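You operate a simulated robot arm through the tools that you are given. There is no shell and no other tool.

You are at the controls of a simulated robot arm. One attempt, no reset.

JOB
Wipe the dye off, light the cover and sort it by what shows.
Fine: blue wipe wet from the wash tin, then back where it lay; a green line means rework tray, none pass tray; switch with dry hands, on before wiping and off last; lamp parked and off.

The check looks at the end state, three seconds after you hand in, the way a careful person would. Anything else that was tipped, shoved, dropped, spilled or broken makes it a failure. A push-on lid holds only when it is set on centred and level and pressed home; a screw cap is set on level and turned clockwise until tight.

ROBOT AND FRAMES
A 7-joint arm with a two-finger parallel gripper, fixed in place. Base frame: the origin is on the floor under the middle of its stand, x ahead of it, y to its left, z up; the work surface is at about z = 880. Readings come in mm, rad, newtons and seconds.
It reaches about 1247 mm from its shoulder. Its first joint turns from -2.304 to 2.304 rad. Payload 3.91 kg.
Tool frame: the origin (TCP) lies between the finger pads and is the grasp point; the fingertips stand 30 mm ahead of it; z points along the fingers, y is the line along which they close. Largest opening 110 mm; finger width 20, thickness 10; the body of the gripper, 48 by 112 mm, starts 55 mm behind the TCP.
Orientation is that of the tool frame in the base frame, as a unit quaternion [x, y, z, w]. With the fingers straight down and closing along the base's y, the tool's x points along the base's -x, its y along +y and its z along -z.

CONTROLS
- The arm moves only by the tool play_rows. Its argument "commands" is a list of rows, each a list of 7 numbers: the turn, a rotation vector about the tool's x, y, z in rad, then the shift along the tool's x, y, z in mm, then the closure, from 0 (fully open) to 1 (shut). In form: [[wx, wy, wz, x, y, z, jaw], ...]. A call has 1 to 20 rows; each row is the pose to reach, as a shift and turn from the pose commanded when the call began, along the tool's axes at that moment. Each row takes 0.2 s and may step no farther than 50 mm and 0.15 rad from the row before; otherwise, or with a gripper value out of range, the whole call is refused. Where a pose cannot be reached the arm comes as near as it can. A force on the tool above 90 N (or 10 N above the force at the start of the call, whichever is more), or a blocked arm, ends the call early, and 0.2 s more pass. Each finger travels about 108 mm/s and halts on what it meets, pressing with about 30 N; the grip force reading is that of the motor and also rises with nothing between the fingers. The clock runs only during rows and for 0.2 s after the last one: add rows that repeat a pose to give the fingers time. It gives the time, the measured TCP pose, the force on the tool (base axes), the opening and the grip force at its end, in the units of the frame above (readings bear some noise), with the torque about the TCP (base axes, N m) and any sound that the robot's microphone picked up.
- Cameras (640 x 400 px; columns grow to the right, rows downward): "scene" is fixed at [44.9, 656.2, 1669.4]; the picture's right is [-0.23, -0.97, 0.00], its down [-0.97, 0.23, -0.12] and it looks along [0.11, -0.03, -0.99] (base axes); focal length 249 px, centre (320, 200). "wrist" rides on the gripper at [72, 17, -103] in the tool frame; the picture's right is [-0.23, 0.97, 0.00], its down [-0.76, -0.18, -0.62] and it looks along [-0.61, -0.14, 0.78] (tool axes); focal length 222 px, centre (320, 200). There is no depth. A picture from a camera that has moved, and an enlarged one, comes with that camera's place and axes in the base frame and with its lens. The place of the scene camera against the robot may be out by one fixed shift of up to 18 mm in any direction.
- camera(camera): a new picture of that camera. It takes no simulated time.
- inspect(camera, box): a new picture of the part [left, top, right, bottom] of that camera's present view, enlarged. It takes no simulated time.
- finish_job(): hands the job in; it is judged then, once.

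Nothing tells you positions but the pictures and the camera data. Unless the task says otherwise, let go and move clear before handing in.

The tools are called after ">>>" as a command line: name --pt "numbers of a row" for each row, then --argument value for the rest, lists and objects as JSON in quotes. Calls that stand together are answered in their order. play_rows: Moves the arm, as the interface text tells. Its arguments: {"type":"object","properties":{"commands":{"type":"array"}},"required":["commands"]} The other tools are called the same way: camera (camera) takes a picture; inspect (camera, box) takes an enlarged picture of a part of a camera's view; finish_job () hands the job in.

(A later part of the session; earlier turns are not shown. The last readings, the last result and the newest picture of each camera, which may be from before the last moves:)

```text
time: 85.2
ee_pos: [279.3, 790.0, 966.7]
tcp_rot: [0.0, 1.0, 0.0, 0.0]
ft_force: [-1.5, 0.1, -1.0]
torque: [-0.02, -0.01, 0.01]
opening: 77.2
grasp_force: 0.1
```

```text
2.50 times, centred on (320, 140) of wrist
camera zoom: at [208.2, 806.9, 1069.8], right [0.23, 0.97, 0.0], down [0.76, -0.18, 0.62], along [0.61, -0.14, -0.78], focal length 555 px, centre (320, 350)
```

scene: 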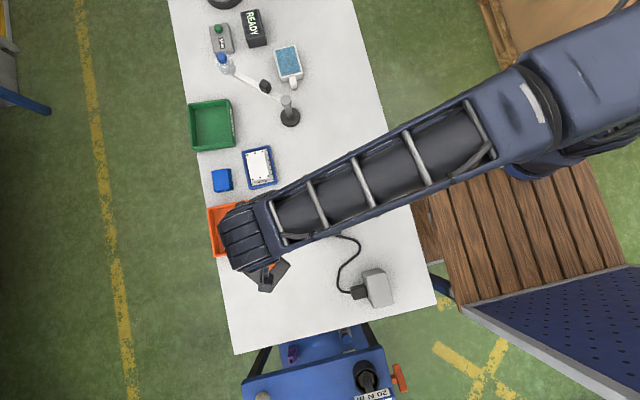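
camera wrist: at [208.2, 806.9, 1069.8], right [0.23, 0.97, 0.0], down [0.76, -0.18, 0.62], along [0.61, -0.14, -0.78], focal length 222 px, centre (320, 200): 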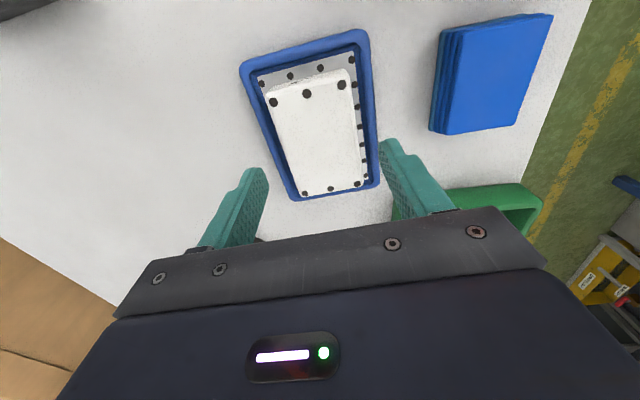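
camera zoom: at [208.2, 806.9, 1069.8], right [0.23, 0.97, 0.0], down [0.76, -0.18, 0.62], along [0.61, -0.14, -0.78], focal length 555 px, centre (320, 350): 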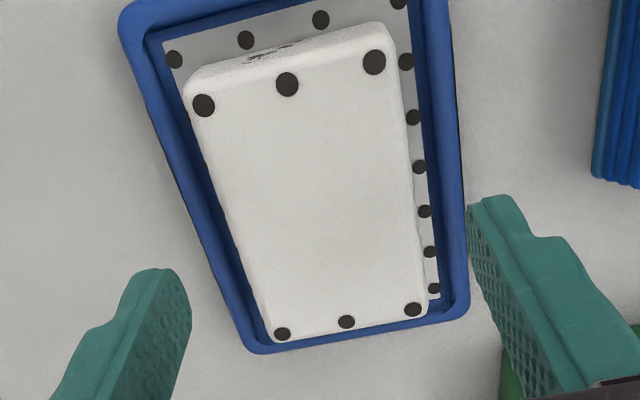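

The gripper is centred over the cover within about 1 mm. I will lower to grasp height, with the fingertips just above the dish rim, and close.

>>> play_rows --pt "0 0 0 -1 0 15 0.3" --pt "0 0 0 -1 0 30 0.3" --pt "0 0 0 -1 0 38 0.3" --pt "0 0 0 -1 0 38 0.3"

>>> inspect --camera "wrist" --box '[200, 60, 440, 220]'

```text
time: 86.2
ee_pos: [280.8, 790.3, 927.1]
tcp_rot: [0.0, 1.0, -0.001, 0.001]
ft_force: [-0.6, -0.3, -0.2]
torque: [0.01, 0.0, 0.03]
opening: 77.2
grasp_force: 0.0
```

```text
2.50 times, centred on (320, 140) of wrist
camera zoom: at [208.9, 807.4, 1030.3], right [0.23, 0.97, 0.0], down [0.76, -0.18, 0.62], along [0.61, -0.14, -0.78], focal length 555 px, centre (320, 350)
```

zoom: 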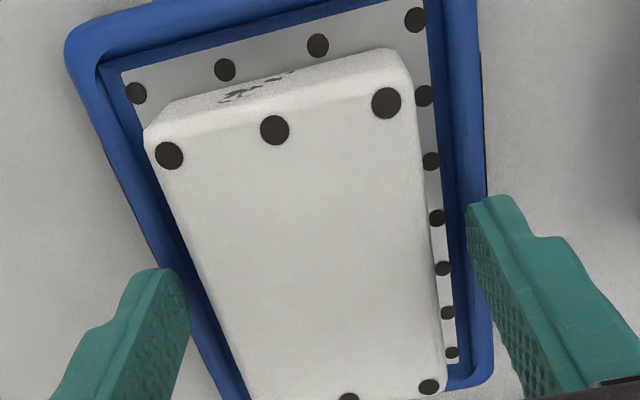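

There is no contact with the dish. I will close on the cover.

>>> play_rows --pt "0 0 0 0 0 0 0.45" --pt "0 0 0 0 0 0 0.55" --pt "0 0 0 0 0 0 0.8" --pt "0 0 0 0 0 0 1" --pt "0 0 0 0 0 0 1"

>>> inspect --camera "wrist" --box '[200, 60, 440, 220]'

```text
time: 87.4
ee_pos: [280.5, 789.9, 927.5]
tcp_rot: [0.0, 1.0, -0.001, 0.0]
ft_force: [-0.7, -1.2, 0.1]
torque: [0.02, 0.03, 0.0]
opening: 57.6
grasp_force: 29.7
```

```text
2.50 times, centred on (320, 140) of wrist
camera zoom: at [208.9, 807.3, 1030.3], right [0.23, 0.97, 0.0], down [0.76, -0.18, 0.62], along [0.61, -0.14, -0.78], focal length 555 px, centre (320, 350)
```

zoom: 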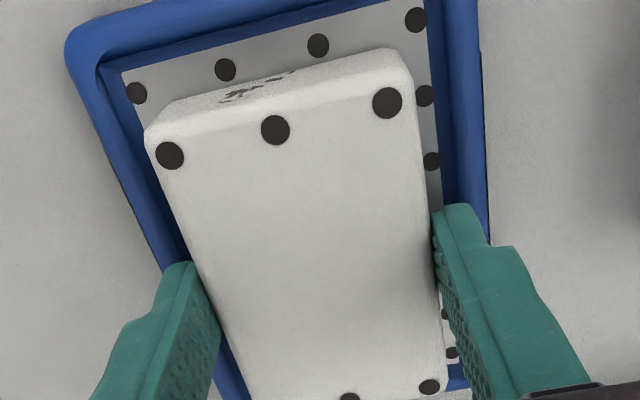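

The cover is gripped at 57.6 mm without having moved. I will lift it straight up and check.

>>> play_rows --pt "0 0 0 0 0 -5 1" --pt "0 0 0 0 0 -15 1" --pt "0 0 0 0 0 -35 1" --pt "0 0 0 0 0 -65 1" --pt "0 0 0 0 0 -100 1" --pt "0 0 0 0 0 -100 1"

>>> camera --camera "wrist"

>>> inspect --camera "scene" --box '[180, 80, 340, 200]'

```text
time: 88.8
ee_pos: [279.4, 791.8, 1029.2]
tcp_rot: [-0.001, 1.0, -0.001, 0.0]
ft_force: [0.7, -0.2, -2.9]
torque: [-0.03, 0.01, -0.02]
opening: 57.6
grasp_force: 29.8
```

```text
taken
camera wrist: at [207.7, 808.6, 1131.1], right [0.23, 0.97, 0.0], down [0.76, -0.18, 0.62], along [0.61, -0.14, -0.78], focal length 222 px, centre (320, 200)
```

wrist: 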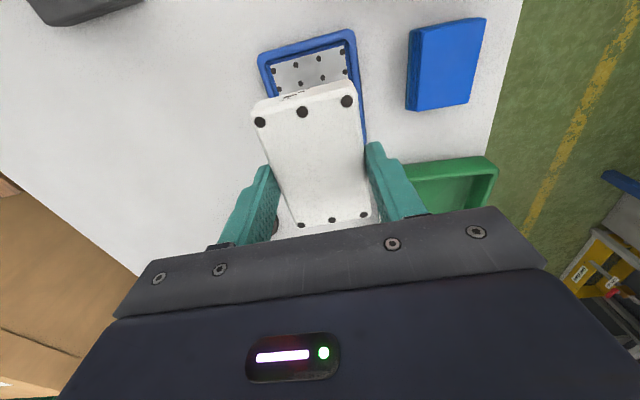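

```text
3.33 times, centred on (260, 140) of scene
camera zoom: at [44.9, 656.2, 1669.4], right [-0.23, -0.97, 0.0], down [-0.97, 0.23, -0.12], along [0.11, -0.03, -0.99], focal length 830 px, centre (520, 400)
```

zoom: 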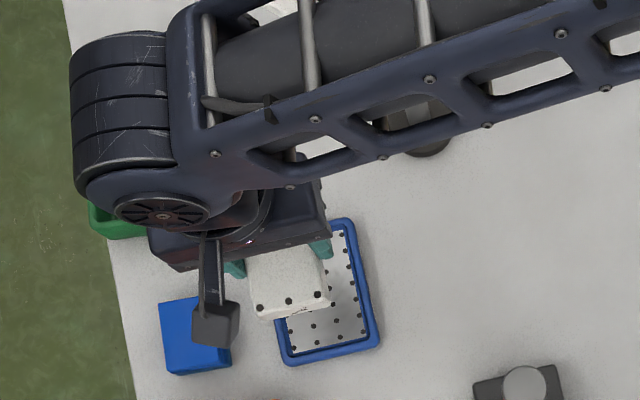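

The cover is held and the dish stays put. I will carry it over to the pass tray at a safe height and check the alignment.

>>> play_rows --pt "0 0 0 0 0 -30 1" --pt "0 0 0 -33.5 23.2 -30 1" --pt "0 0 0 -67 46.5 -30 1" --pt "0 0 0 -100.6 69.7 -30 1" --pt "0 0 0 -134 93 -30 1" --pt "0 0 0 -167.6 116.2 -30 1" --pt "0 0 0 -167.6 116.2 -30 1"

>>> camera --camera "wrist"

>>> inspect --camera "wrist" --box '[200, 30, 440, 230]'

>>> inspect --camera "scene" --box '[180, 60, 300, 160]'

```text
time: 90.4
ee_pos: [444.5, 894.6, 1055.7]
tcp_rot: [0.0, 1.0, -0.001, 0.0]
ft_force: [0.8, 0.8, -3.0]
torque: [0.02, 0.01, 0.03]
opening: 57.7
grasp_force: 30.4
out of reach, approached as far as the arm can: row 6, 7
```

```text
taken
camera wrist: at [372.8, 911.9, 1158.8], right [0.23, 0.97, 0.0], down [0.76, -0.18, 0.62], along [0.61, -0.14, -0.78], focal length 222 px, centre (320, 200)
```

wrist: 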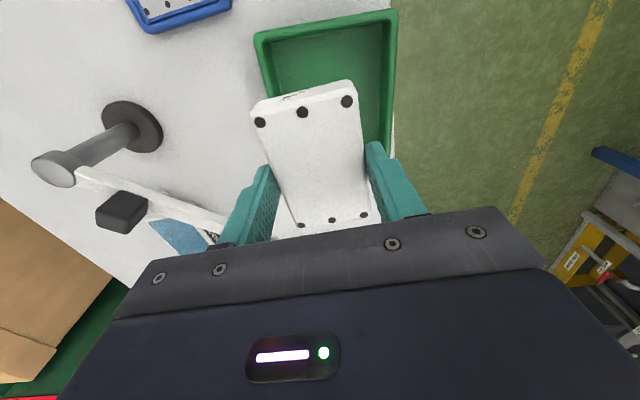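

```text
2.00 times, centred on (320, 130) of wrist
camera zoom: at [372.8, 911.9, 1158.8], right [0.23, 0.97, 0.0], down [0.76, -0.18, 0.62], along [0.61, -0.14, -0.78], focal length 444 px, centre (320, 340)
```

zoom: 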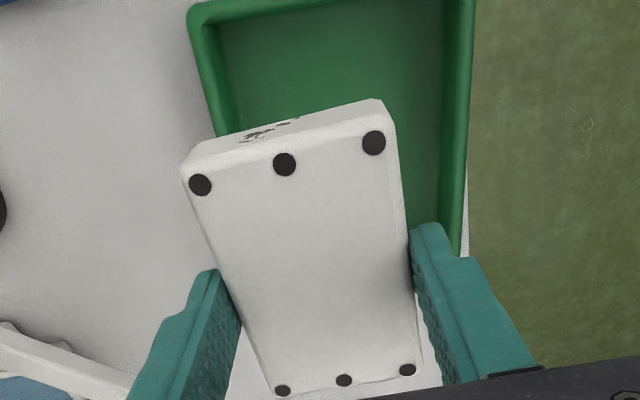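

```text
4.00 times, centred on (240, 110) of scene
camera zoom: at [44.9, 656.2, 1669.4], right [-0.23, -0.97, 0.0], down [-0.97, 0.23, -0.12], along [0.11, -0.03, -0.99], focal length 995 px, centre (640, 560)
```

zoom: 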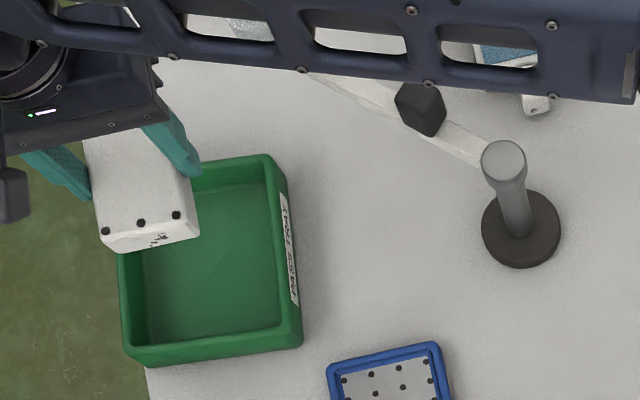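

The tray's centre (455, 911) is just at the limit of my reach, and the arm stopped at (444, 895). A spot slightly nearer in the tray still fits the cover, so I will come a bit lower and aim for about (438, 901).

>>> play_rows --pt "0 0 0.05 5 -4 30 1" --pt "0 0 0.1 9 -7 59 1" --pt "0 0 0.1 9 -7 59 1"

>>> camera --camera "wrist"

>>> inspect --camera "wrist" --box '[200, 30, 440, 230]'

>>> inspect --camera "scene" --box '[180, 60, 300, 160]'

```text
time: 91.2
ee_pos: [434.9, 886.4, 994.7]
tcp_rot: [0.05, 0.999, -0.001, 0.001]
ft_force: [-0.2, 0.3, -3.3]
torque: [0.03, 0.04, 0.02]
opening: 57.8
grasp_force: 29.9
```

```text
taken
camera wrist: at [365.1, 911.9, 1098.6], right [0.32, 0.95, 0.0], down [0.74, -0.25, 0.62], along [0.59, -0.2, -0.78], focal length 222 px, centre (320, 200)
```

wrist: 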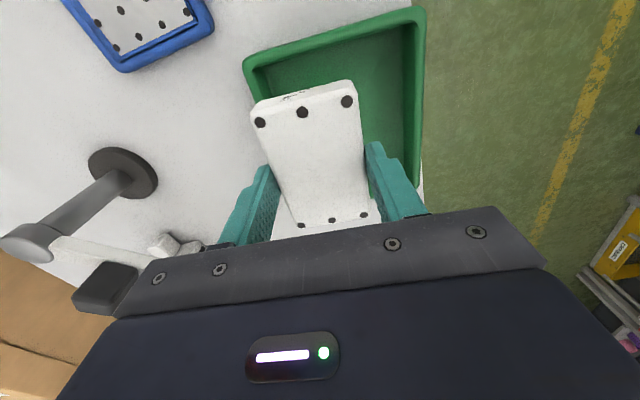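

```text
2.00 times, centred on (320, 130) of wrist
camera zoom: at [365.1, 911.9, 1098.6], right [0.32, 0.95, 0.0], down [0.74, -0.25, 0.62], along [0.59, -0.2, -0.78], focal length 444 px, centre (320, 340)
```

zoom: 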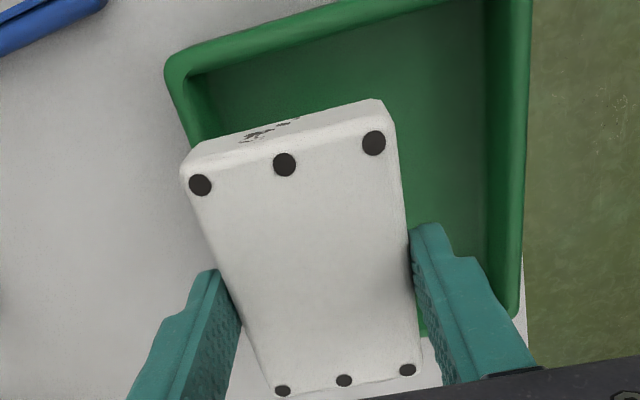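

```text
4.00 times, centred on (240, 110) of scene
camera zoom: at [44.9, 656.2, 1669.4], right [-0.23, -0.97, 0.0], down [-0.97, 0.23, -0.12], along [0.11, -0.03, -0.99], focal length 995 px, centre (640, 560)
```

zoom: 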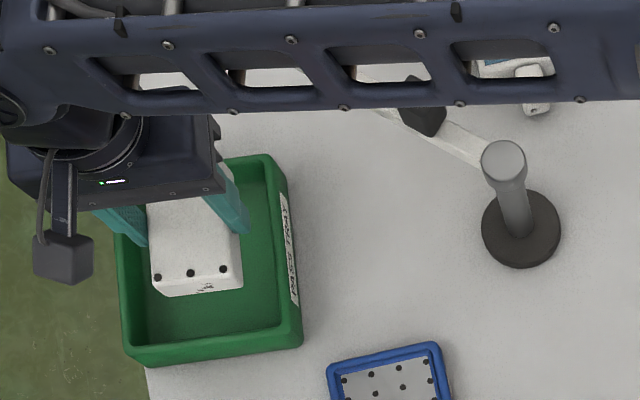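

The actual pose is my reference, and I am at (435, 886) with the cover now aligned to the tray. I will move 13 mm further into the tray while lowering to just above the rim.

>>> play_rows --pt "0 0 0 0.2 7 15 1" --pt "0 0 0 0.35 13.5 30 1" --pt "0 0 0 0.35 13.5 45 1" --pt "0 0 0 0.35 13.5 45 1"

>>> inspect --camera "wrist" --box '[200, 30, 440, 230]'

>>> inspect --camera "scene" --box '[180, 60, 300, 160]'

```text
time: 92.2
ee_pos: [437.0, 901.0, 951.3]
tcp_rot: [0.05, 0.999, -0.002, 0.0]
ft_force: [0.0, 0.4, -2.6]
torque: [-0.02, 0.0, 0.0]
opening: 57.6
grasp_force: 29.5
```

```text
2.00 times, centred on (320, 130) of wrist
camera zoom: at [366.6, 926.1, 1054.0], right [0.32, 0.95, 0.0], down [0.74, -0.25, 0.62], along [0.59, -0.2, -0.78], focal length 444 px, centre (320, 340)
```

zoom: 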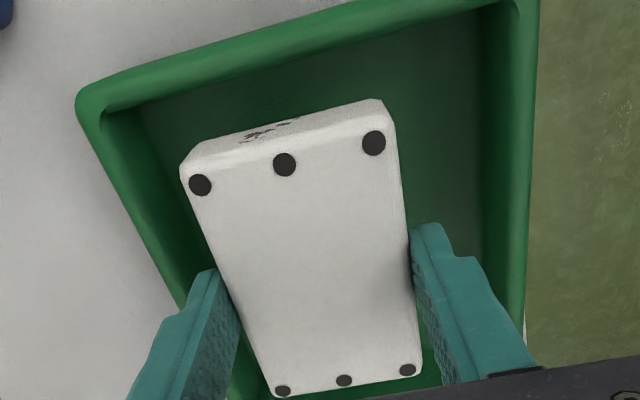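

```text
4.00 times, centred on (240, 110) of scene
camera zoom: at [44.9, 656.2, 1669.4], right [-0.23, -0.97, 0.0], down [-0.97, 0.23, -0.12], along [0.11, -0.03, -0.99], focal length 995 px, centre (640, 560)
```

zoom: 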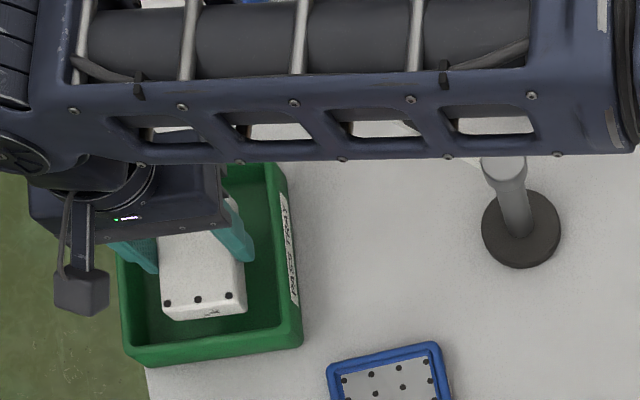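

The cover is over the tray interior with clearance on all sides. I will shift 4 mm further from the near wall and lower towards the floor.

>>> play_rows --pt "0 0 0 0 2 8 1" --pt "0 0 0 0 4 16 1" --pt "0 0 0 0 4 22 1" --pt "0 0 0 0 4 22 1"

>>> inspect --camera "wrist" --box '[200, 30, 440, 230]'

```text
time: 93.2
ee_pos: [437.2, 905.0, 928.9]
tcp_rot: [0.05, 0.999, -0.001, 0.0]
ft_force: [-0.1, 0.4, -2.8]
torque: [0.04, -0.01, 0.01]
opening: 57.7
grasp_force: 30.1
```

```text
2.00 times, centred on (320, 130) of wrist
camera zoom: at [366.9, 930.1, 1031.9], right [0.32, 0.95, 0.0], down [0.74, -0.25, 0.62], along [0.59, -0.2, -0.78], focal length 444 px, centre (320, 340)
```

zoom: 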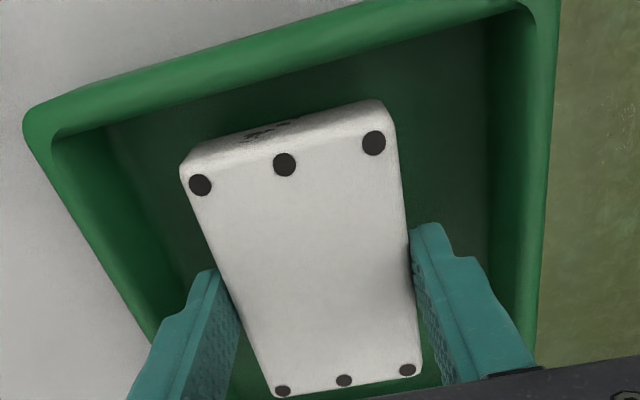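

The clearance is good on every side. I will lower in small steps until the cover touches the tray floor.

>>> play_rows --pt "0 0 0 0 0 2 1" --pt "0 0 0 0 0 4 1" --pt "0 0 0 0 0 4 1"

>>> play_rows --pt "0 0 0 0 0 1.5 1" --pt "0 0 0 0 0 3 1" --pt "0 0 0 0 0 3 1"

```text
time: 94.0
ee_pos: [438.4, 905.2, 926.7]
tcp_rot: [0.05, 0.999, -0.001, 0.0]
ft_force: [0.2, 0.8, -2.1]
torque: [0.03, 0.0, -0.02]
opening: 57.6
grasp_force: 30.0
```

```text
time: 94.8
ee_pos: [436.2, 905.1, 921.8]
tcp_rot: [0.05, 0.999, -0.001, 0.0]
ft_force: [-1.2, -0.3, -2.3]
torque: [0.0, -0.01, -0.03]
opening: 57.7
grasp_force: 30.0
```

There is no contact yet, and the reading still shows only the cover's weight. I will continue down slowly.

>>> play_rows --pt "0 0 0 0 0 1 1" --pt "0 0 0 0 0 2 1" --pt "0 0 0 0 0 2 1"

>>> play_rows --pt "0 0 0 0 0 1 1" --pt "0 0 0 0 0 2 1" --pt "0 0 0 0 0 2 1"

```text
time: 95.6
ee_pos: [439.2, 906.7, 921.5]
tcp_rot: [0.05, 0.999, 0.0, 0.001]
ft_force: [-2.9, 4.9, 14.2]
torque: [-0.09, 0.24, -0.04]
opening: 57.4
grasp_force: 30.6
```

```text
time: 96.4
ee_pos: [437.6, 904.9, 919.2]
tcp_rot: [0.051, 0.999, 0.001, 0.001]
ft_force: [2.1, -0.2, 21.9]
torque: [0.04, -0.09, 0.0]
opening: 58.0
grasp_force: 30.3
```

The cover is on the tray floor. I will open the fingers by about 5 mm each side and rise straight up.

>>> play_rows --pt "0 0 0 0 0 -1 0.44" --pt "0 0 0 0 0 -1 0.39" --pt "0 0 0 0 0 -1 0.38" --pt "0 0 0 0 0 -1 0.38"

>>> play_rows --pt "0 0 0 0 0 -10 0.38" --pt "0 0 0 0 0 -30 0.38" --pt "0 0 0 0 0 -60 0.38" --pt "0 0 0 10 -20 -90 0.38" --pt "0 0 0 25 -45 -120 0.38" --pt "0 0 0 40 -70 -155 0.38" --pt "0 0 0 40 -70 -155 0.38"

>>> camera --camera "wrist"

>>> inspect --camera "scene" --box '[180, 60, 300, 160]'

```text
time: 97.4
ee_pos: [436.1, 904.8, 919.0]
tcp_rot: [0.05, 0.999, -0.001, 0.0]
ft_force: [0.0, -0.3, -0.3]
torque: [0.0, -0.03, -0.02]
opening: 68.3
grasp_force: 0.0
```

```text
time: 99.0
ee_pos: [391.4, 842.4, 1075.5]
tcp_rot: [0.049, 0.999, -0.001, 0.0]
ft_force: [0.8, -0.1, -0.4]
torque: [-0.01, 0.0, 0.02]
opening: 68.3
grasp_force: 0.0
```

```text
taken
camera wrist: at [320.3, 866.3, 1177.9], right [0.32, 0.95, 0.0], down [0.74, -0.25, 0.62], along [0.59, -0.2, -0.78], focal length 222 px, centre (320, 200)
```

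wrist: 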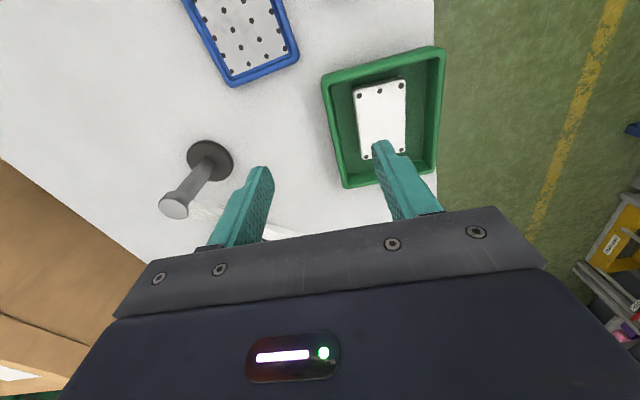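

```text
4.00 times, centred on (240, 110) of scene
camera zoom: at [44.9, 656.2, 1669.4], right [-0.23, -0.97, 0.0], down [-0.97, 0.23, -0.12], along [0.11, -0.03, -0.99], focal length 995 px, centre (640, 560)
```

zoom: 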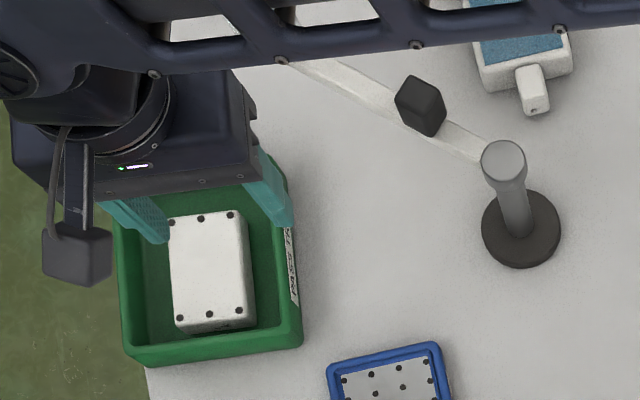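

The cover sits flat inside the pass tray and everything else looks in place. The last action is switching the lamp off: I will rise, close the dry fingers and go over to the switch, turned 45° as before.

>>> play_rows --pt "0 0 0 0 0 -44 0.6" --pt "0 0 0 0 0 -88 0.9" --pt "0 0 0 0 0 -132 1" --pt "0 0 0 0 0 -175 1"

>>> play_rows --pt "0 0 -0.0983 34.1 -28.2 0 1" --pt "0 0 -0.1967 68.3 -56.4 0 1" --pt "0 0 -0.295 102.4 -84.6 0 1" --pt "0 0 -0.3933 136.5 -112.8 0 1" --pt "0 0 -0.4917 170.7 -141 0 1" --pt "0 0 -0.59 204.8 -169.3 0 1" --pt "0 0 -0.6883 238.9 -197.5 0 1" --pt "0 0 -0.7867 273 -225.7 0 1" --pt "0 0 -0.885 307.2 -253.9 0 1" --pt "0 0 -0.885 307.2 -253.9 0 1"

>>> camera --camera "wrist"

>>> inspect --camera "wrist" --box '[220, 20, 380, 120]'

```text
time: 100.0
ee_pos: [392.8, 843.0, 1250.1]
tcp_rot: [0.05, 0.999, -0.001, 0.0]
ft_force: [0.7, 0.2, -0.6]
torque: [0.0, 0.06, -0.02]
opening: 0.2
grasp_force: 30.3
```

```text
time: 102.2
ee_pos: [58.3, 619.5, 1249.9]
tcp_rot: [-0.383, 0.924, -0.001, -0.001]
ft_force: [-0.1, 0.0, 0.8]
torque: [-0.03, 0.0, 0.0]
opening: 0.0
grasp_force: 29.7
```

```text
taken
camera wrist: at [-4.5, 579.6, 1353.0], right [-0.53, 0.85, 0.0], down [0.66, 0.41, 0.62], along [0.53, 0.33, -0.78], focal length 222 px, centre (320, 200)
```

wrist: 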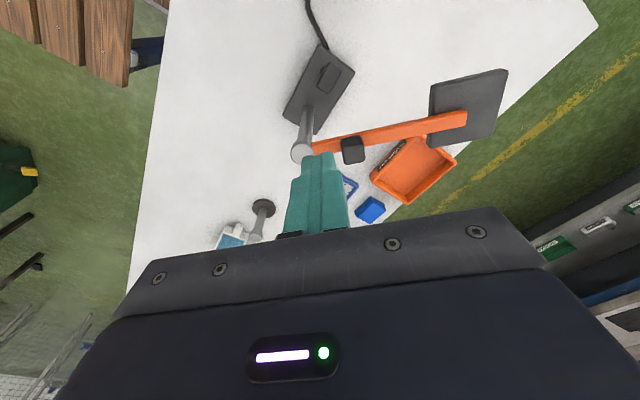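

```text
4.00 times, centred on (300, 70) of wrist
camera zoom: at [-4.5, 579.6, 1353.0], right [-0.53, 0.85, 0.0], down [0.66, 0.41, 0.62], along [0.53, 0.33, -0.78], focal length 888 px, centre (400, 720)
```

zoom: 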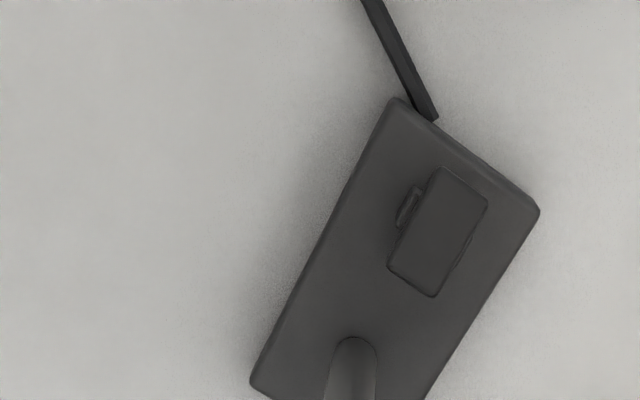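

The rocker now spans roughly x 30–71 at y 631, with its +x end raised. I will lean away from the bar, line up over the +x end and come down to just above it.

>>> play_rows --pt "0 -0.15 0 -5 4.2 0 1" --pt "0 -0.3 0 -10 8.4 0 1"

>>> play_rows --pt "0 0 0 12.4 0 40.1 1" --pt "0 0 0 24.8 0 80.2 1" --pt "0 0 0 37.2 0 120.3 1" --pt "0 0 0 49.6 0 160.4 1" --pt "0 0 0 62 0 200.6 1" --pt "0 0 0 74 0 239 1" --pt "0 0 0 74 0 239 1"

>>> camera --camera "wrist"

>>> inspect --camera "wrist" --box '[220, 60, 380, 170]'

>>> camera --camera "scene"

```text
time: 102.8
ee_pos: [61.0, 632.3, 1251.4]
tcp_rot: [-0.378, 0.914, 0.057, 0.139]
ft_force: [0.3, 0.1, -0.7]
torque: [0.03, 0.04, 0.01]
opening: 0.3
grasp_force: 30.1
```

```text
time: 104.4
ee_pos: [60.3, 633.4, 1000.8]
tcp_rot: [-0.378, 0.914, 0.056, 0.138]
ft_force: [-0.3, 0.2, 0.4]
torque: [-0.03, -0.02, 0.02]
opening: 0.0
grasp_force: 29.9
```

```text
taken
camera wrist: at [-22.2, 575.0, 1077.0], right [-0.53, 0.84, 0.07], down [0.51, 0.26, 0.82], along [0.67, 0.47, -0.57], focal length 222 px, centre (320, 200)
```

wrist: 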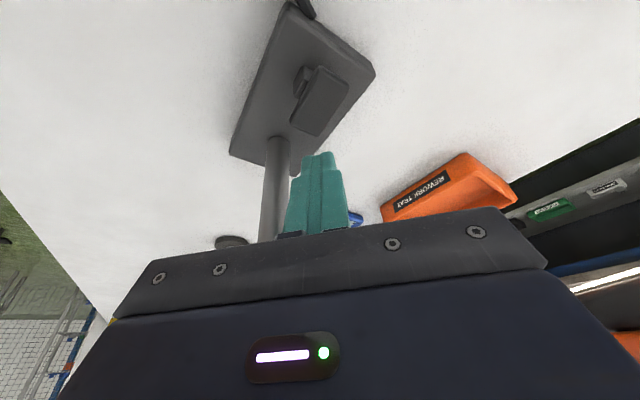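

```text
3.64 times, centred on (300, 115) of wrist
camera zoom: at [-22.2, 575.0, 1077.0], right [-0.53, 0.84, 0.07], down [0.51, 0.26, 0.82], along [0.67, 0.47, -0.57], focal length 808 px, centre (393, 509)
```

zoom: 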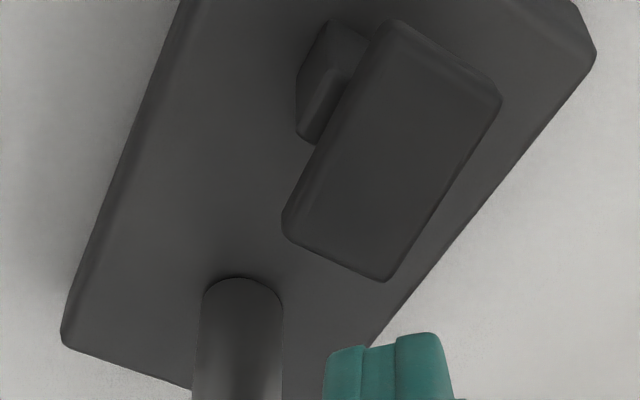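

```text
taken
```

scene: 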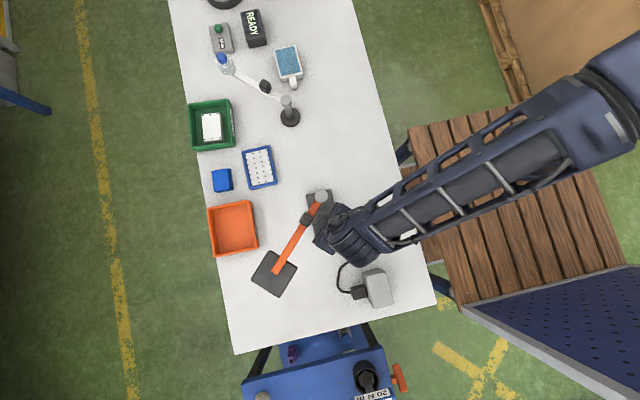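

The lamp's glow is visible at the right edge of this view, so I can use it as a check. I will come down onto the rocker's raised +x end in small steps.

>>> play_rows --pt "0 0 0 2.4 0 7.6 1" --pt "0 0 0 4.7 0 15.3 1" --pt "0 0 0 6.5 0 21 1" --pt "0 0 0 6.5 0 21 1"

>>> inspect --camera "wrist" --box '[220, 60, 380, 170]'

```text
time: 105.4
ee_pos: [61.0, 630.2, 976.4]
tcp_rot: [-0.378, 0.914, 0.057, 0.137]
ft_force: [0.1, 0.2, -0.6]
torque: [-0.01, -0.03, 0.01]
opening: 0.0
grasp_force: 29.7
```

```text
3.64 times, centred on (300, 115) of wrist
camera zoom: at [-21.4, 572.5, 1054.0], right [-0.53, 0.84, 0.07], down [0.51, 0.26, 0.82], along [0.67, 0.47, -0.57], focal length 808 px, centre (393, 509)
```

zoom: 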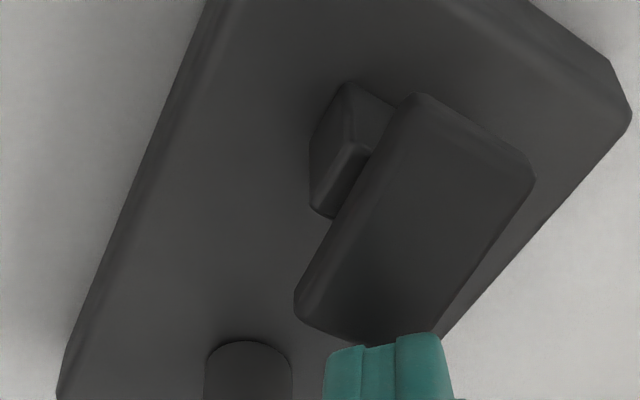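

The tip would only catch the very end of the rocker, so I will shift 6 mm towards its middle and then press in small steps.

>>> play_rows --pt "0 0 0 4 4.2 -1.3 1" --pt "0 0 0 4 4.2 -1.3 1"

>>> play_rows --pt "0 0 0 0.6 0 1.9 1" --pt "0 0 0 1.2 0 3.8 1" --pt "0 0 0 1.2 0 3.8 1"

>>> inspect --camera "wrist" --box '[220, 60, 380, 170]'

```text
time: 106.0
ee_pos: [54.7, 630.8, 978.5]
tcp_rot: [-0.378, 0.914, 0.056, 0.137]
ft_force: [0.4, -1.2, 0.1]
torque: [0.01, 0.0, -0.01]
opening: 0.0
grasp_force: 29.8
```

```text
time: 106.8
ee_pos: [55.5, 630.2, 972.3]
tcp_rot: [-0.378, 0.914, 0.056, 0.138]
ft_force: [-0.6, 0.3, 0.1]
torque: [-0.02, 0.01, -0.01]
opening: 0.0
grasp_force: 30.1
```

```text
3.64 times, centred on (300, 115) of wrist
camera zoom: at [-27.5, 573.3, 1050.6], right [-0.53, 0.84, 0.07], down [0.51, 0.26, 0.82], along [0.67, 0.47, -0.57], focal length 808 px, centre (393, 509)
```

zoom: 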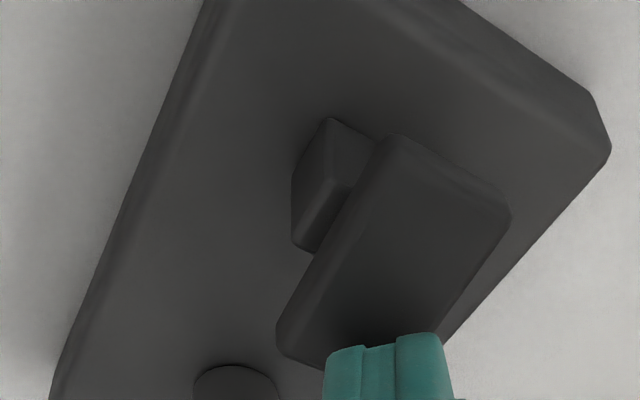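

The tip is well over the +x end now. I will continue pressing in 2 mm steps.

>>> play_rows --pt "0 0 0 0.6 0 1.9 1" --pt "0 0 0 0.6 0 1.9 1"

>>> play_rows --pt "0 0 0 0.6 0 1.9 1" --pt "0 0 0 0.6 0 1.9 1"

>>> camera --camera "wrist"

```text
time: 107.4
ee_pos: [55.2, 631.6, 971.0]
tcp_rot: [-0.378, 0.914, 0.055, 0.138]
ft_force: [3.2, 0.3, 3.7]
torque: [-0.05, -0.13, 0.02]
opening: 0.1
grasp_force: 29.6
```

```text
time: 108.0
ee_pos: [55.3, 631.6, 971.3]
tcp_rot: [-0.378, 0.914, 0.056, 0.138]
ft_force: [2.8, -0.4, 8.6]
torque: [0.0, -0.11, 0.0]
opening: 0.0
grasp_force: 30.1
```

```text
taken
camera wrist: at [-27.8, 573.1, 1047.6], right [-0.53, 0.84, 0.07], down [0.51, 0.26, 0.82], along [0.67, 0.47, -0.57], focal length 222 px, centre (320, 200)
```

wrist: 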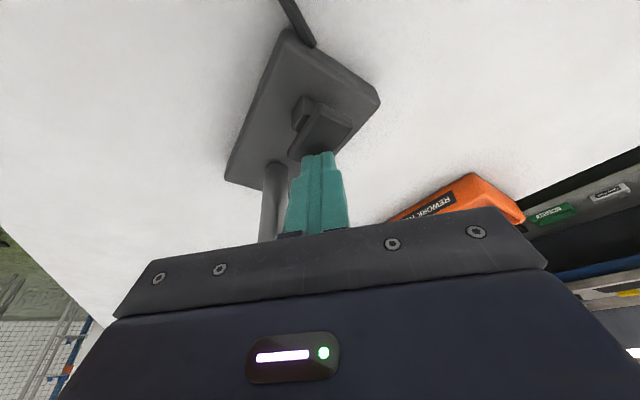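

Contact has begun at about 9 N. I will press further in small steps.

>>> play_rows --pt "0 0 0 0.6 0 1.9 1" --pt "0 0 0 1.2 0 3.8 1" --pt "0 0 0 1.2 0 3.8 1"

>>> inspect --camera "wrist" --box '[220, 60, 380, 170]'

>>> inspect --camera "wrist" --box '[480, 240, 640, 380]'

```text
time: 108.8
ee_pos: [55.3, 632.0, 968.8]
tcp_rot: [-0.377, 0.914, 0.059, 0.139]
ft_force: [18.9, -5.8, 82.0]
torque: [0.11, -0.35, 0.39]
opening: 0.0
grasp_force: 30.1
```

```text
3.64 times, centred on (300, 115) of wrist
camera zoom: at [-27.0, 572.5, 1046.8], right [-0.53, 0.84, 0.07], down [0.51, 0.25, 0.82], along [0.67, 0.48, -0.56], focal length 808 px, centre (393, 509)
```

zoom: 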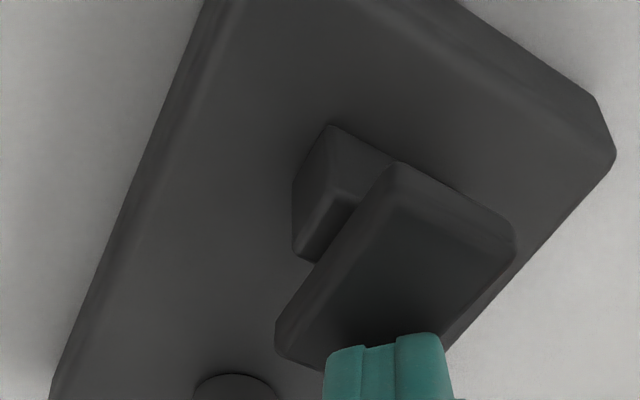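

```text
2.86 times, centred on (560, 310) of wrist
camera zoom: at [-27.0, 572.5, 1046.8], right [-0.53, 0.84, 0.07], down [0.51, 0.25, 0.82], along [0.67, 0.48, -0.56], focal length 635 px, centre (-366, -114)
```

zoom: 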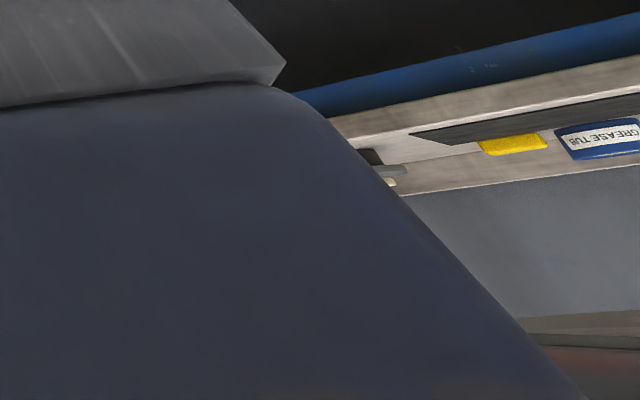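

The rocker has flipped back, with its -x end up as at the start, and the bright strip is gone. I will lift off straight up and verify.

>>> play_rows --pt "0 0 0 -3 0 -9.6 1" --pt "0 0 0 -9 0 -28.7 1" --pt "0 0 0 -14.8 0 -31 1" --pt "0 0 0 -14.8 0 -31 1"

>>> camera --camera "wrist"

>>> inspect --camera "wrist" --box '[220, 40, 380, 150]'

>>> inspect --camera "wrist" --box '[500, 180, 640, 340]'

```text
time: 109.8
ee_pos: [58.4, 635.5, 999.4]
tcp_rot: [-0.379, 0.913, 0.056, 0.138]
ft_force: [-0.2, 0.8, 0.2]
torque: [0.0, 0.02, 0.01]
opening: 0.1
grasp_force: 30.3
```

```text
taken
camera wrist: at [-24.4, 577.0, 1076.8], right [-0.53, 0.84, 0.07], down [0.51, 0.26, 0.82], along [0.67, 0.47, -0.57], focal length 222 px, centre (320, 200)
```

wrist: 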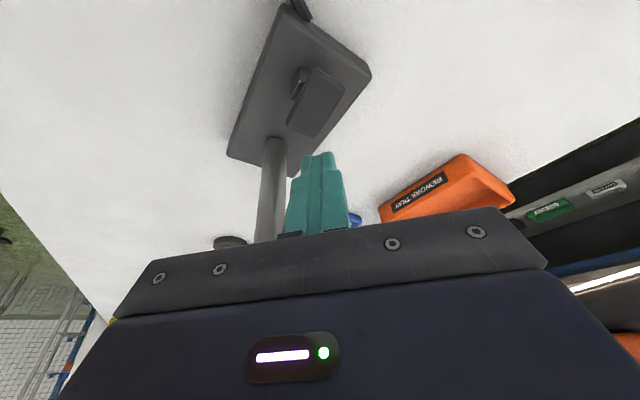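

```text
3.64 times, centred on (300, 95) of wrist
camera zoom: at [-24.4, 577.0, 1076.8], right [-0.53, 0.84, 0.07], down [0.51, 0.26, 0.82], along [0.67, 0.47, -0.57], focal length 808 px, centre (393, 582)
```

zoom: 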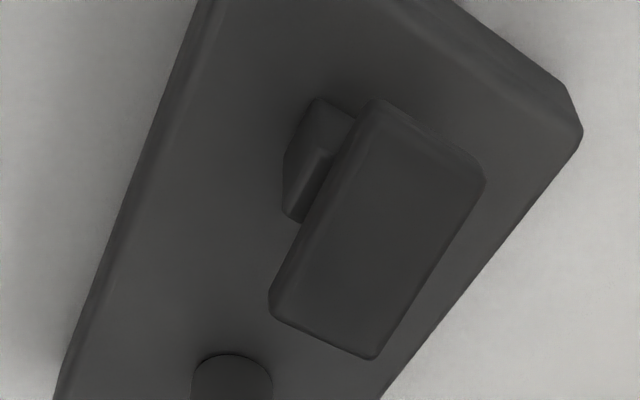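

```text
2.50 times, centred on (570, 260) of wrist
camera zoom: at [-24.4, 577.0, 1076.8], right [-0.53, 0.84, 0.07], down [0.51, 0.26, 0.82], along [0.67, 0.47, -0.57], focal length 555 px, centre (-305, 50)
```

zoom: 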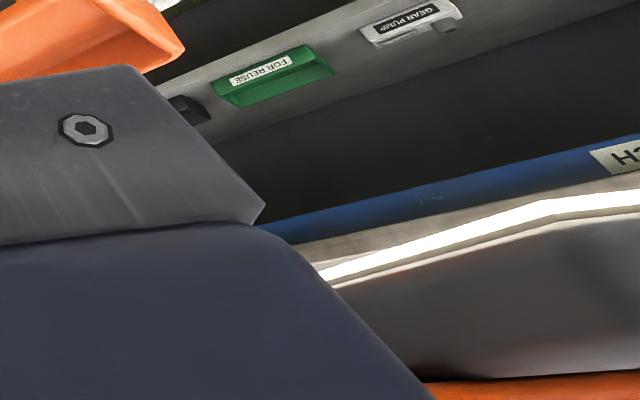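

The lamp is still on and the rocker sprang back. My tip was too close to its pivot, so it did not latch. I will shift the tip out to the rocker's +x end and press again.

>>> play_rows --pt "0 0 0 0.2 -7 0 1" --pt "0 0 0 0.3 -13.5 0 1" --pt "0 0 0 0.3 -13.5 0 1"

>>> play_rows --pt "0 0 0 3 0 9.6 1" --pt "0 0 0 6 0 19.1 1" --pt "0 0 0 7 0 22.5 1" --pt "0 0 0 7 0 22.5 1"

>>> inspect --camera "wrist" --box '[220, 60, 380, 170]'

>>> camera --camera "scene"

```text
time: 110.6
ee_pos: [68.4, 624.6, 1000.0]
tcp_rot: [-0.378, 0.914, 0.056, 0.138]
ft_force: [0.6, 0.6, -0.1]
torque: [-0.02, 0.05, 0.03]
opening: 0.1
grasp_force: 30.1
```

```text
time: 111.6
ee_pos: [67.4, 626.2, 976.8]
tcp_rot: [-0.378, 0.914, 0.056, 0.138]
ft_force: [-0.5, 0.4, -0.5]
torque: [0.01, -0.01, 0.01]
opening: 0.0
grasp_force: 30.1
```

```text
3.64 times, centred on (300, 115) of wrist
camera zoom: at [-14.8, 567.0, 1053.5], right [-0.53, 0.84, 0.07], down [0.51, 0.26, 0.82], along [0.67, 0.47, -0.57], focal length 808 px, centre (393, 509)
```

zoom: 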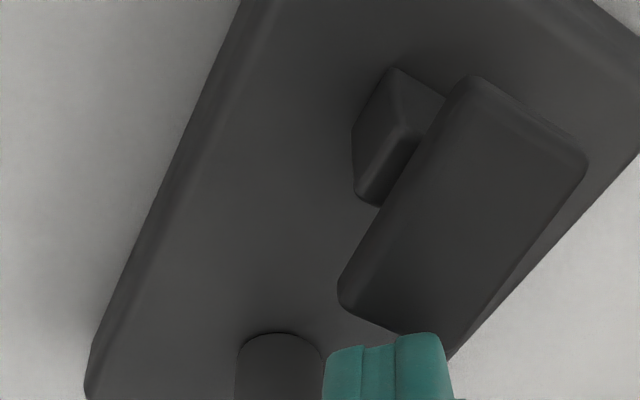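

```text
taken
```

scene: 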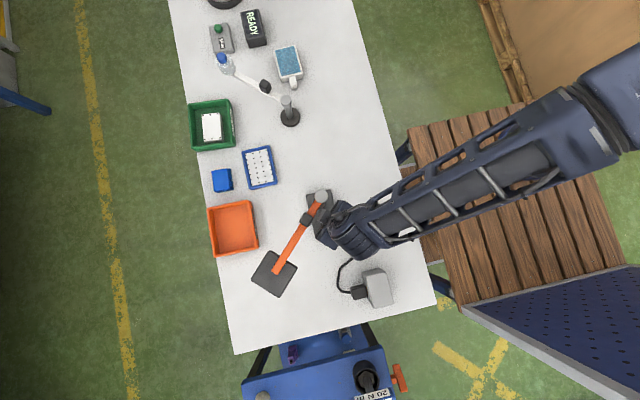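

The tip is now right over the outer end of the rocker. I will press down in small steps.

>>> play_rows --pt "0 0 0 0.6 0 1.9 1" --pt "0 0 0 1.2 0 3.8 1" --pt "0 0 0 1.8 0 5.7 1" --pt "0 0 0 1.8 0 5.7 1"

>>> play_rows --pt "0 0 0 0.6 0 1.9 1" --pt "0 0 0 1.2 0 3.8 1" --pt "0 0 0 1.2 0 3.8 1"

>>> inspect --camera "wrist" --box '[220, 60, 380, 170]'

```text
time: 112.6
ee_pos: [68.4, 625.5, 969.5]
tcp_rot: [-0.379, 0.914, 0.056, 0.138]
ft_force: [0.4, -0.7, -0.6]
torque: [0.02, -0.02, -0.04]
opening: 0.1
grasp_force: 29.4
```

```text
time: 113.4
ee_pos: [67.4, 624.1, 968.4]
tcp_rot: [-0.378, 0.914, 0.058, 0.139]
ft_force: [3.4, -4.8, 35.1]
torque: [0.05, 0.12, 0.03]
opening: 0.0
grasp_force: 29.9
```

```text
3.64 times, centred on (300, 115) of wrist
camera zoom: at [-15.0, 566.2, 1045.1], right [-0.53, 0.84, 0.07], down [0.51, 0.26, 0.82], along [0.67, 0.47, -0.57], focal length 808 px, centre (393, 509)
```

zoom: 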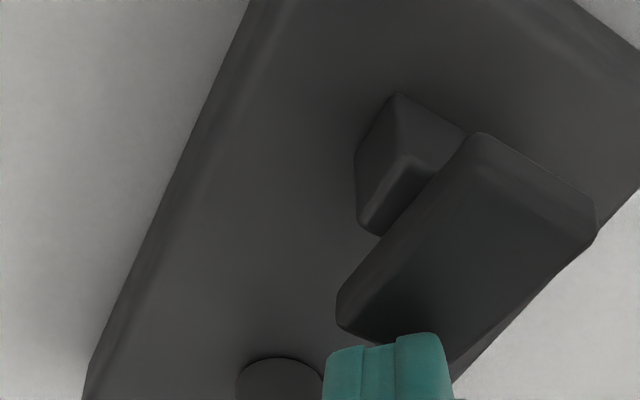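

The rocker has tipped again under 35 N. I will press slightly more, then release and check whether it stays.

>>> play_rows --pt "0 0 0 0.5 0 1.5 1" --pt "0 0 0 0.5 0 1.5 1"

>>> inspect --camera "wrist" --box '[220, 60, 380, 170]'

>>> play_rows --pt "0 0 0 -1.2 0 -3.8 1" --pt "0 0 0 -3 0 -9.6 1" --pt "0 0 0 -9 0 -28.7 1" --pt "0 0 0 -9 0 -28.7 1"

>>> camera --camera "wrist"

>>> inspect --camera "wrist" --box '[220, 40, 380, 150]'

>>> inspect --camera "wrist" --box '[500, 180, 640, 340]'

```text
time: 114.0
ee_pos: [67.0, 623.8, 968.3]
tcp_rot: [-0.377, 0.914, 0.059, 0.138]
ft_force: [4.3, -13.0, 74.0]
torque: [-0.01, 0.28, 0.04]
opening: 0.0
grasp_force: 29.7
```

```text
3.64 times, centred on (300, 115) of wrist
camera zoom: at [-14.8, 566.1, 1044.8], right [-0.53, 0.84, 0.07], down [0.51, 0.26, 0.82], along [0.67, 0.48, -0.57], focal length 808 px, centre (393, 509)
```

zoom: 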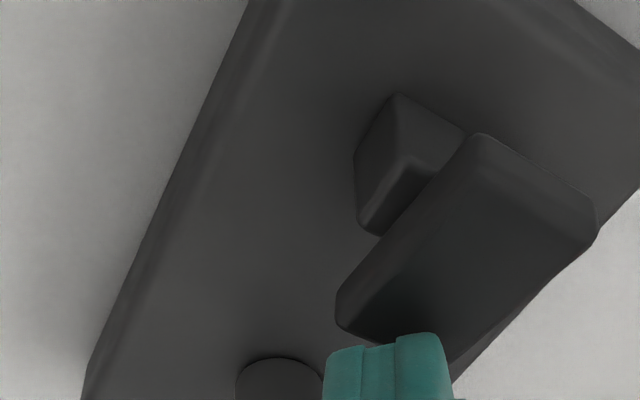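

```text
time: 115.0
ee_pos: [67.3, 625.5, 995.6]
tcp_rot: [-0.378, 0.914, 0.056, 0.138]
ft_force: [-0.5, 0.4, -0.9]
torque: [-0.03, -0.02, 0.03]
opening: 0.0
grasp_force: 30.0
```

```text
taken
camera wrist: at [-14.7, 566.6, 1072.8], right [-0.53, 0.84, 0.06], down [0.51, 0.26, 0.82], along [0.67, 0.47, -0.57], focal length 222 px, centre (320, 200)
```

wrist: 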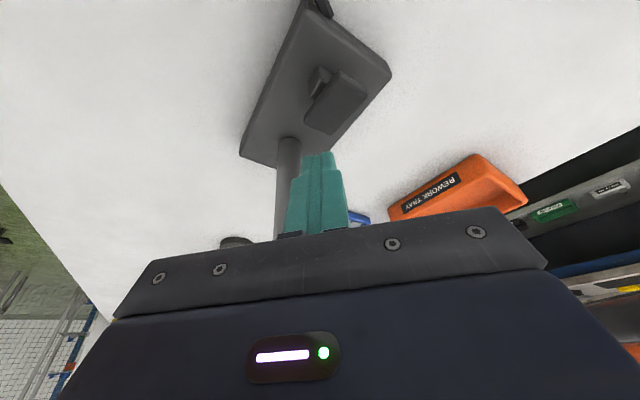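

```text
3.64 times, centred on (300, 95) of wrist
camera zoom: at [-14.7, 566.6, 1072.8], right [-0.53, 0.84, 0.06], down [0.51, 0.26, 0.82], along [0.67, 0.47, -0.57], focal length 808 px, centre (393, 582)
```

zoom: 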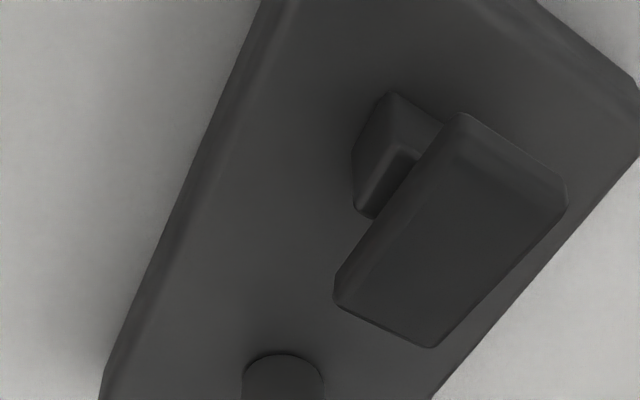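

```text
2.50 times, centred on (570, 260) of wrist
camera zoom: at [-14.7, 566.6, 1072.8], right [-0.53, 0.84, 0.06], down [0.51, 0.26, 0.82], along [0.67, 0.47, -0.57], focal length 555 px, centre (-305, 50)
```

zoom: 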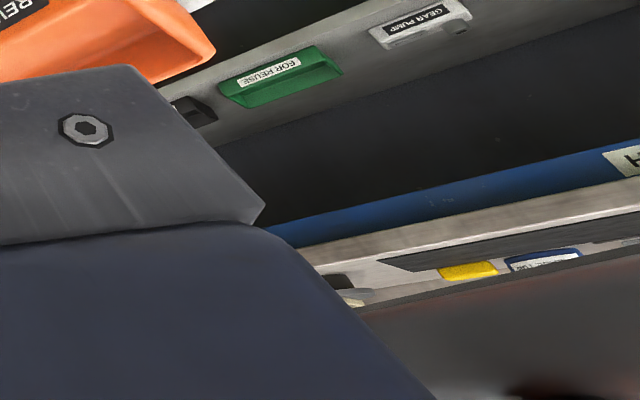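

The rocker stayed flipped this time and the strip under the lamp head is dark, so the lamp is off. I will rise straight up, straighten the wrist and check the whole bench.

>>> play_rows --pt "0 0 0 -12.4 0 -40.1 1" --pt "0 0 0 -24.8 0 -80.2 1" --pt "0 0 0 -37.2 0 -120.3 1" --pt "0 0 0 -49.6 0 -160.4 1" --pt "0 0 0 -62 0 -200.6 1" --pt "0 0 0 -75 0 -242 1"

>>> play_rows --pt "0 0.1 0 30 -10 -10 1" --pt "0 0.2 0 60 -20 -20 1" --pt "0 0.3 0 90 -30 -30 1" --pt "0 0.3 0 120 -40 -40 1" --pt "0 0.3 0 150 -50 -50 1"

>>> camera --camera "scene"

>>> camera --camera "wrist"

```text
time: 116.4
ee_pos: [66.8, 628.9, 1249.4]
tcp_rot: [-0.379, 0.913, 0.056, 0.138]
ft_force: [-0.4, 0.8, -1.2]
torque: [0.01, 0.02, -0.02]
opening: 0.2
grasp_force: 30.1
```

```text
time: 117.6
ee_pos: [-7.4, 479.0, 1251.5]
tcp_rot: [-0.382, 0.924, -0.001, -0.001]
ft_force: [0.6, -0.1, -0.3]
torque: [-0.01, 0.01, 0.02]
opening: 0.0
grasp_force: 30.1
```

```text
taken
```

scene: 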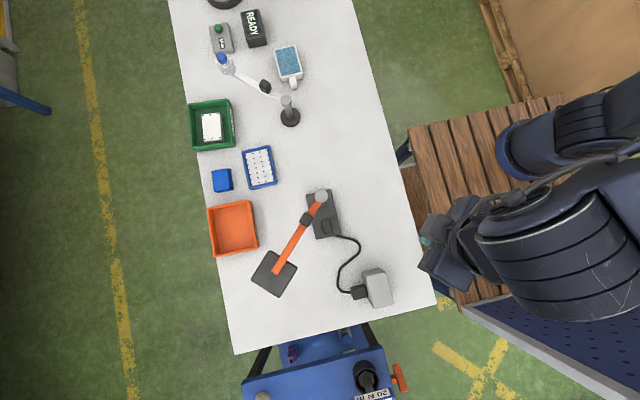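

```text
taken
camera wrist: at [-71.2, 440.4, 1354.8], right [-0.53, 0.85, 0.0], down [0.66, 0.41, 0.62], along [0.53, 0.33, -0.78], focal length 222 px, centre (320, 200)
```

wrist: 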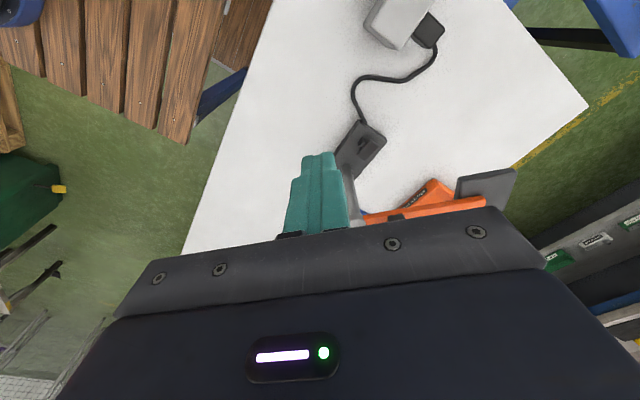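

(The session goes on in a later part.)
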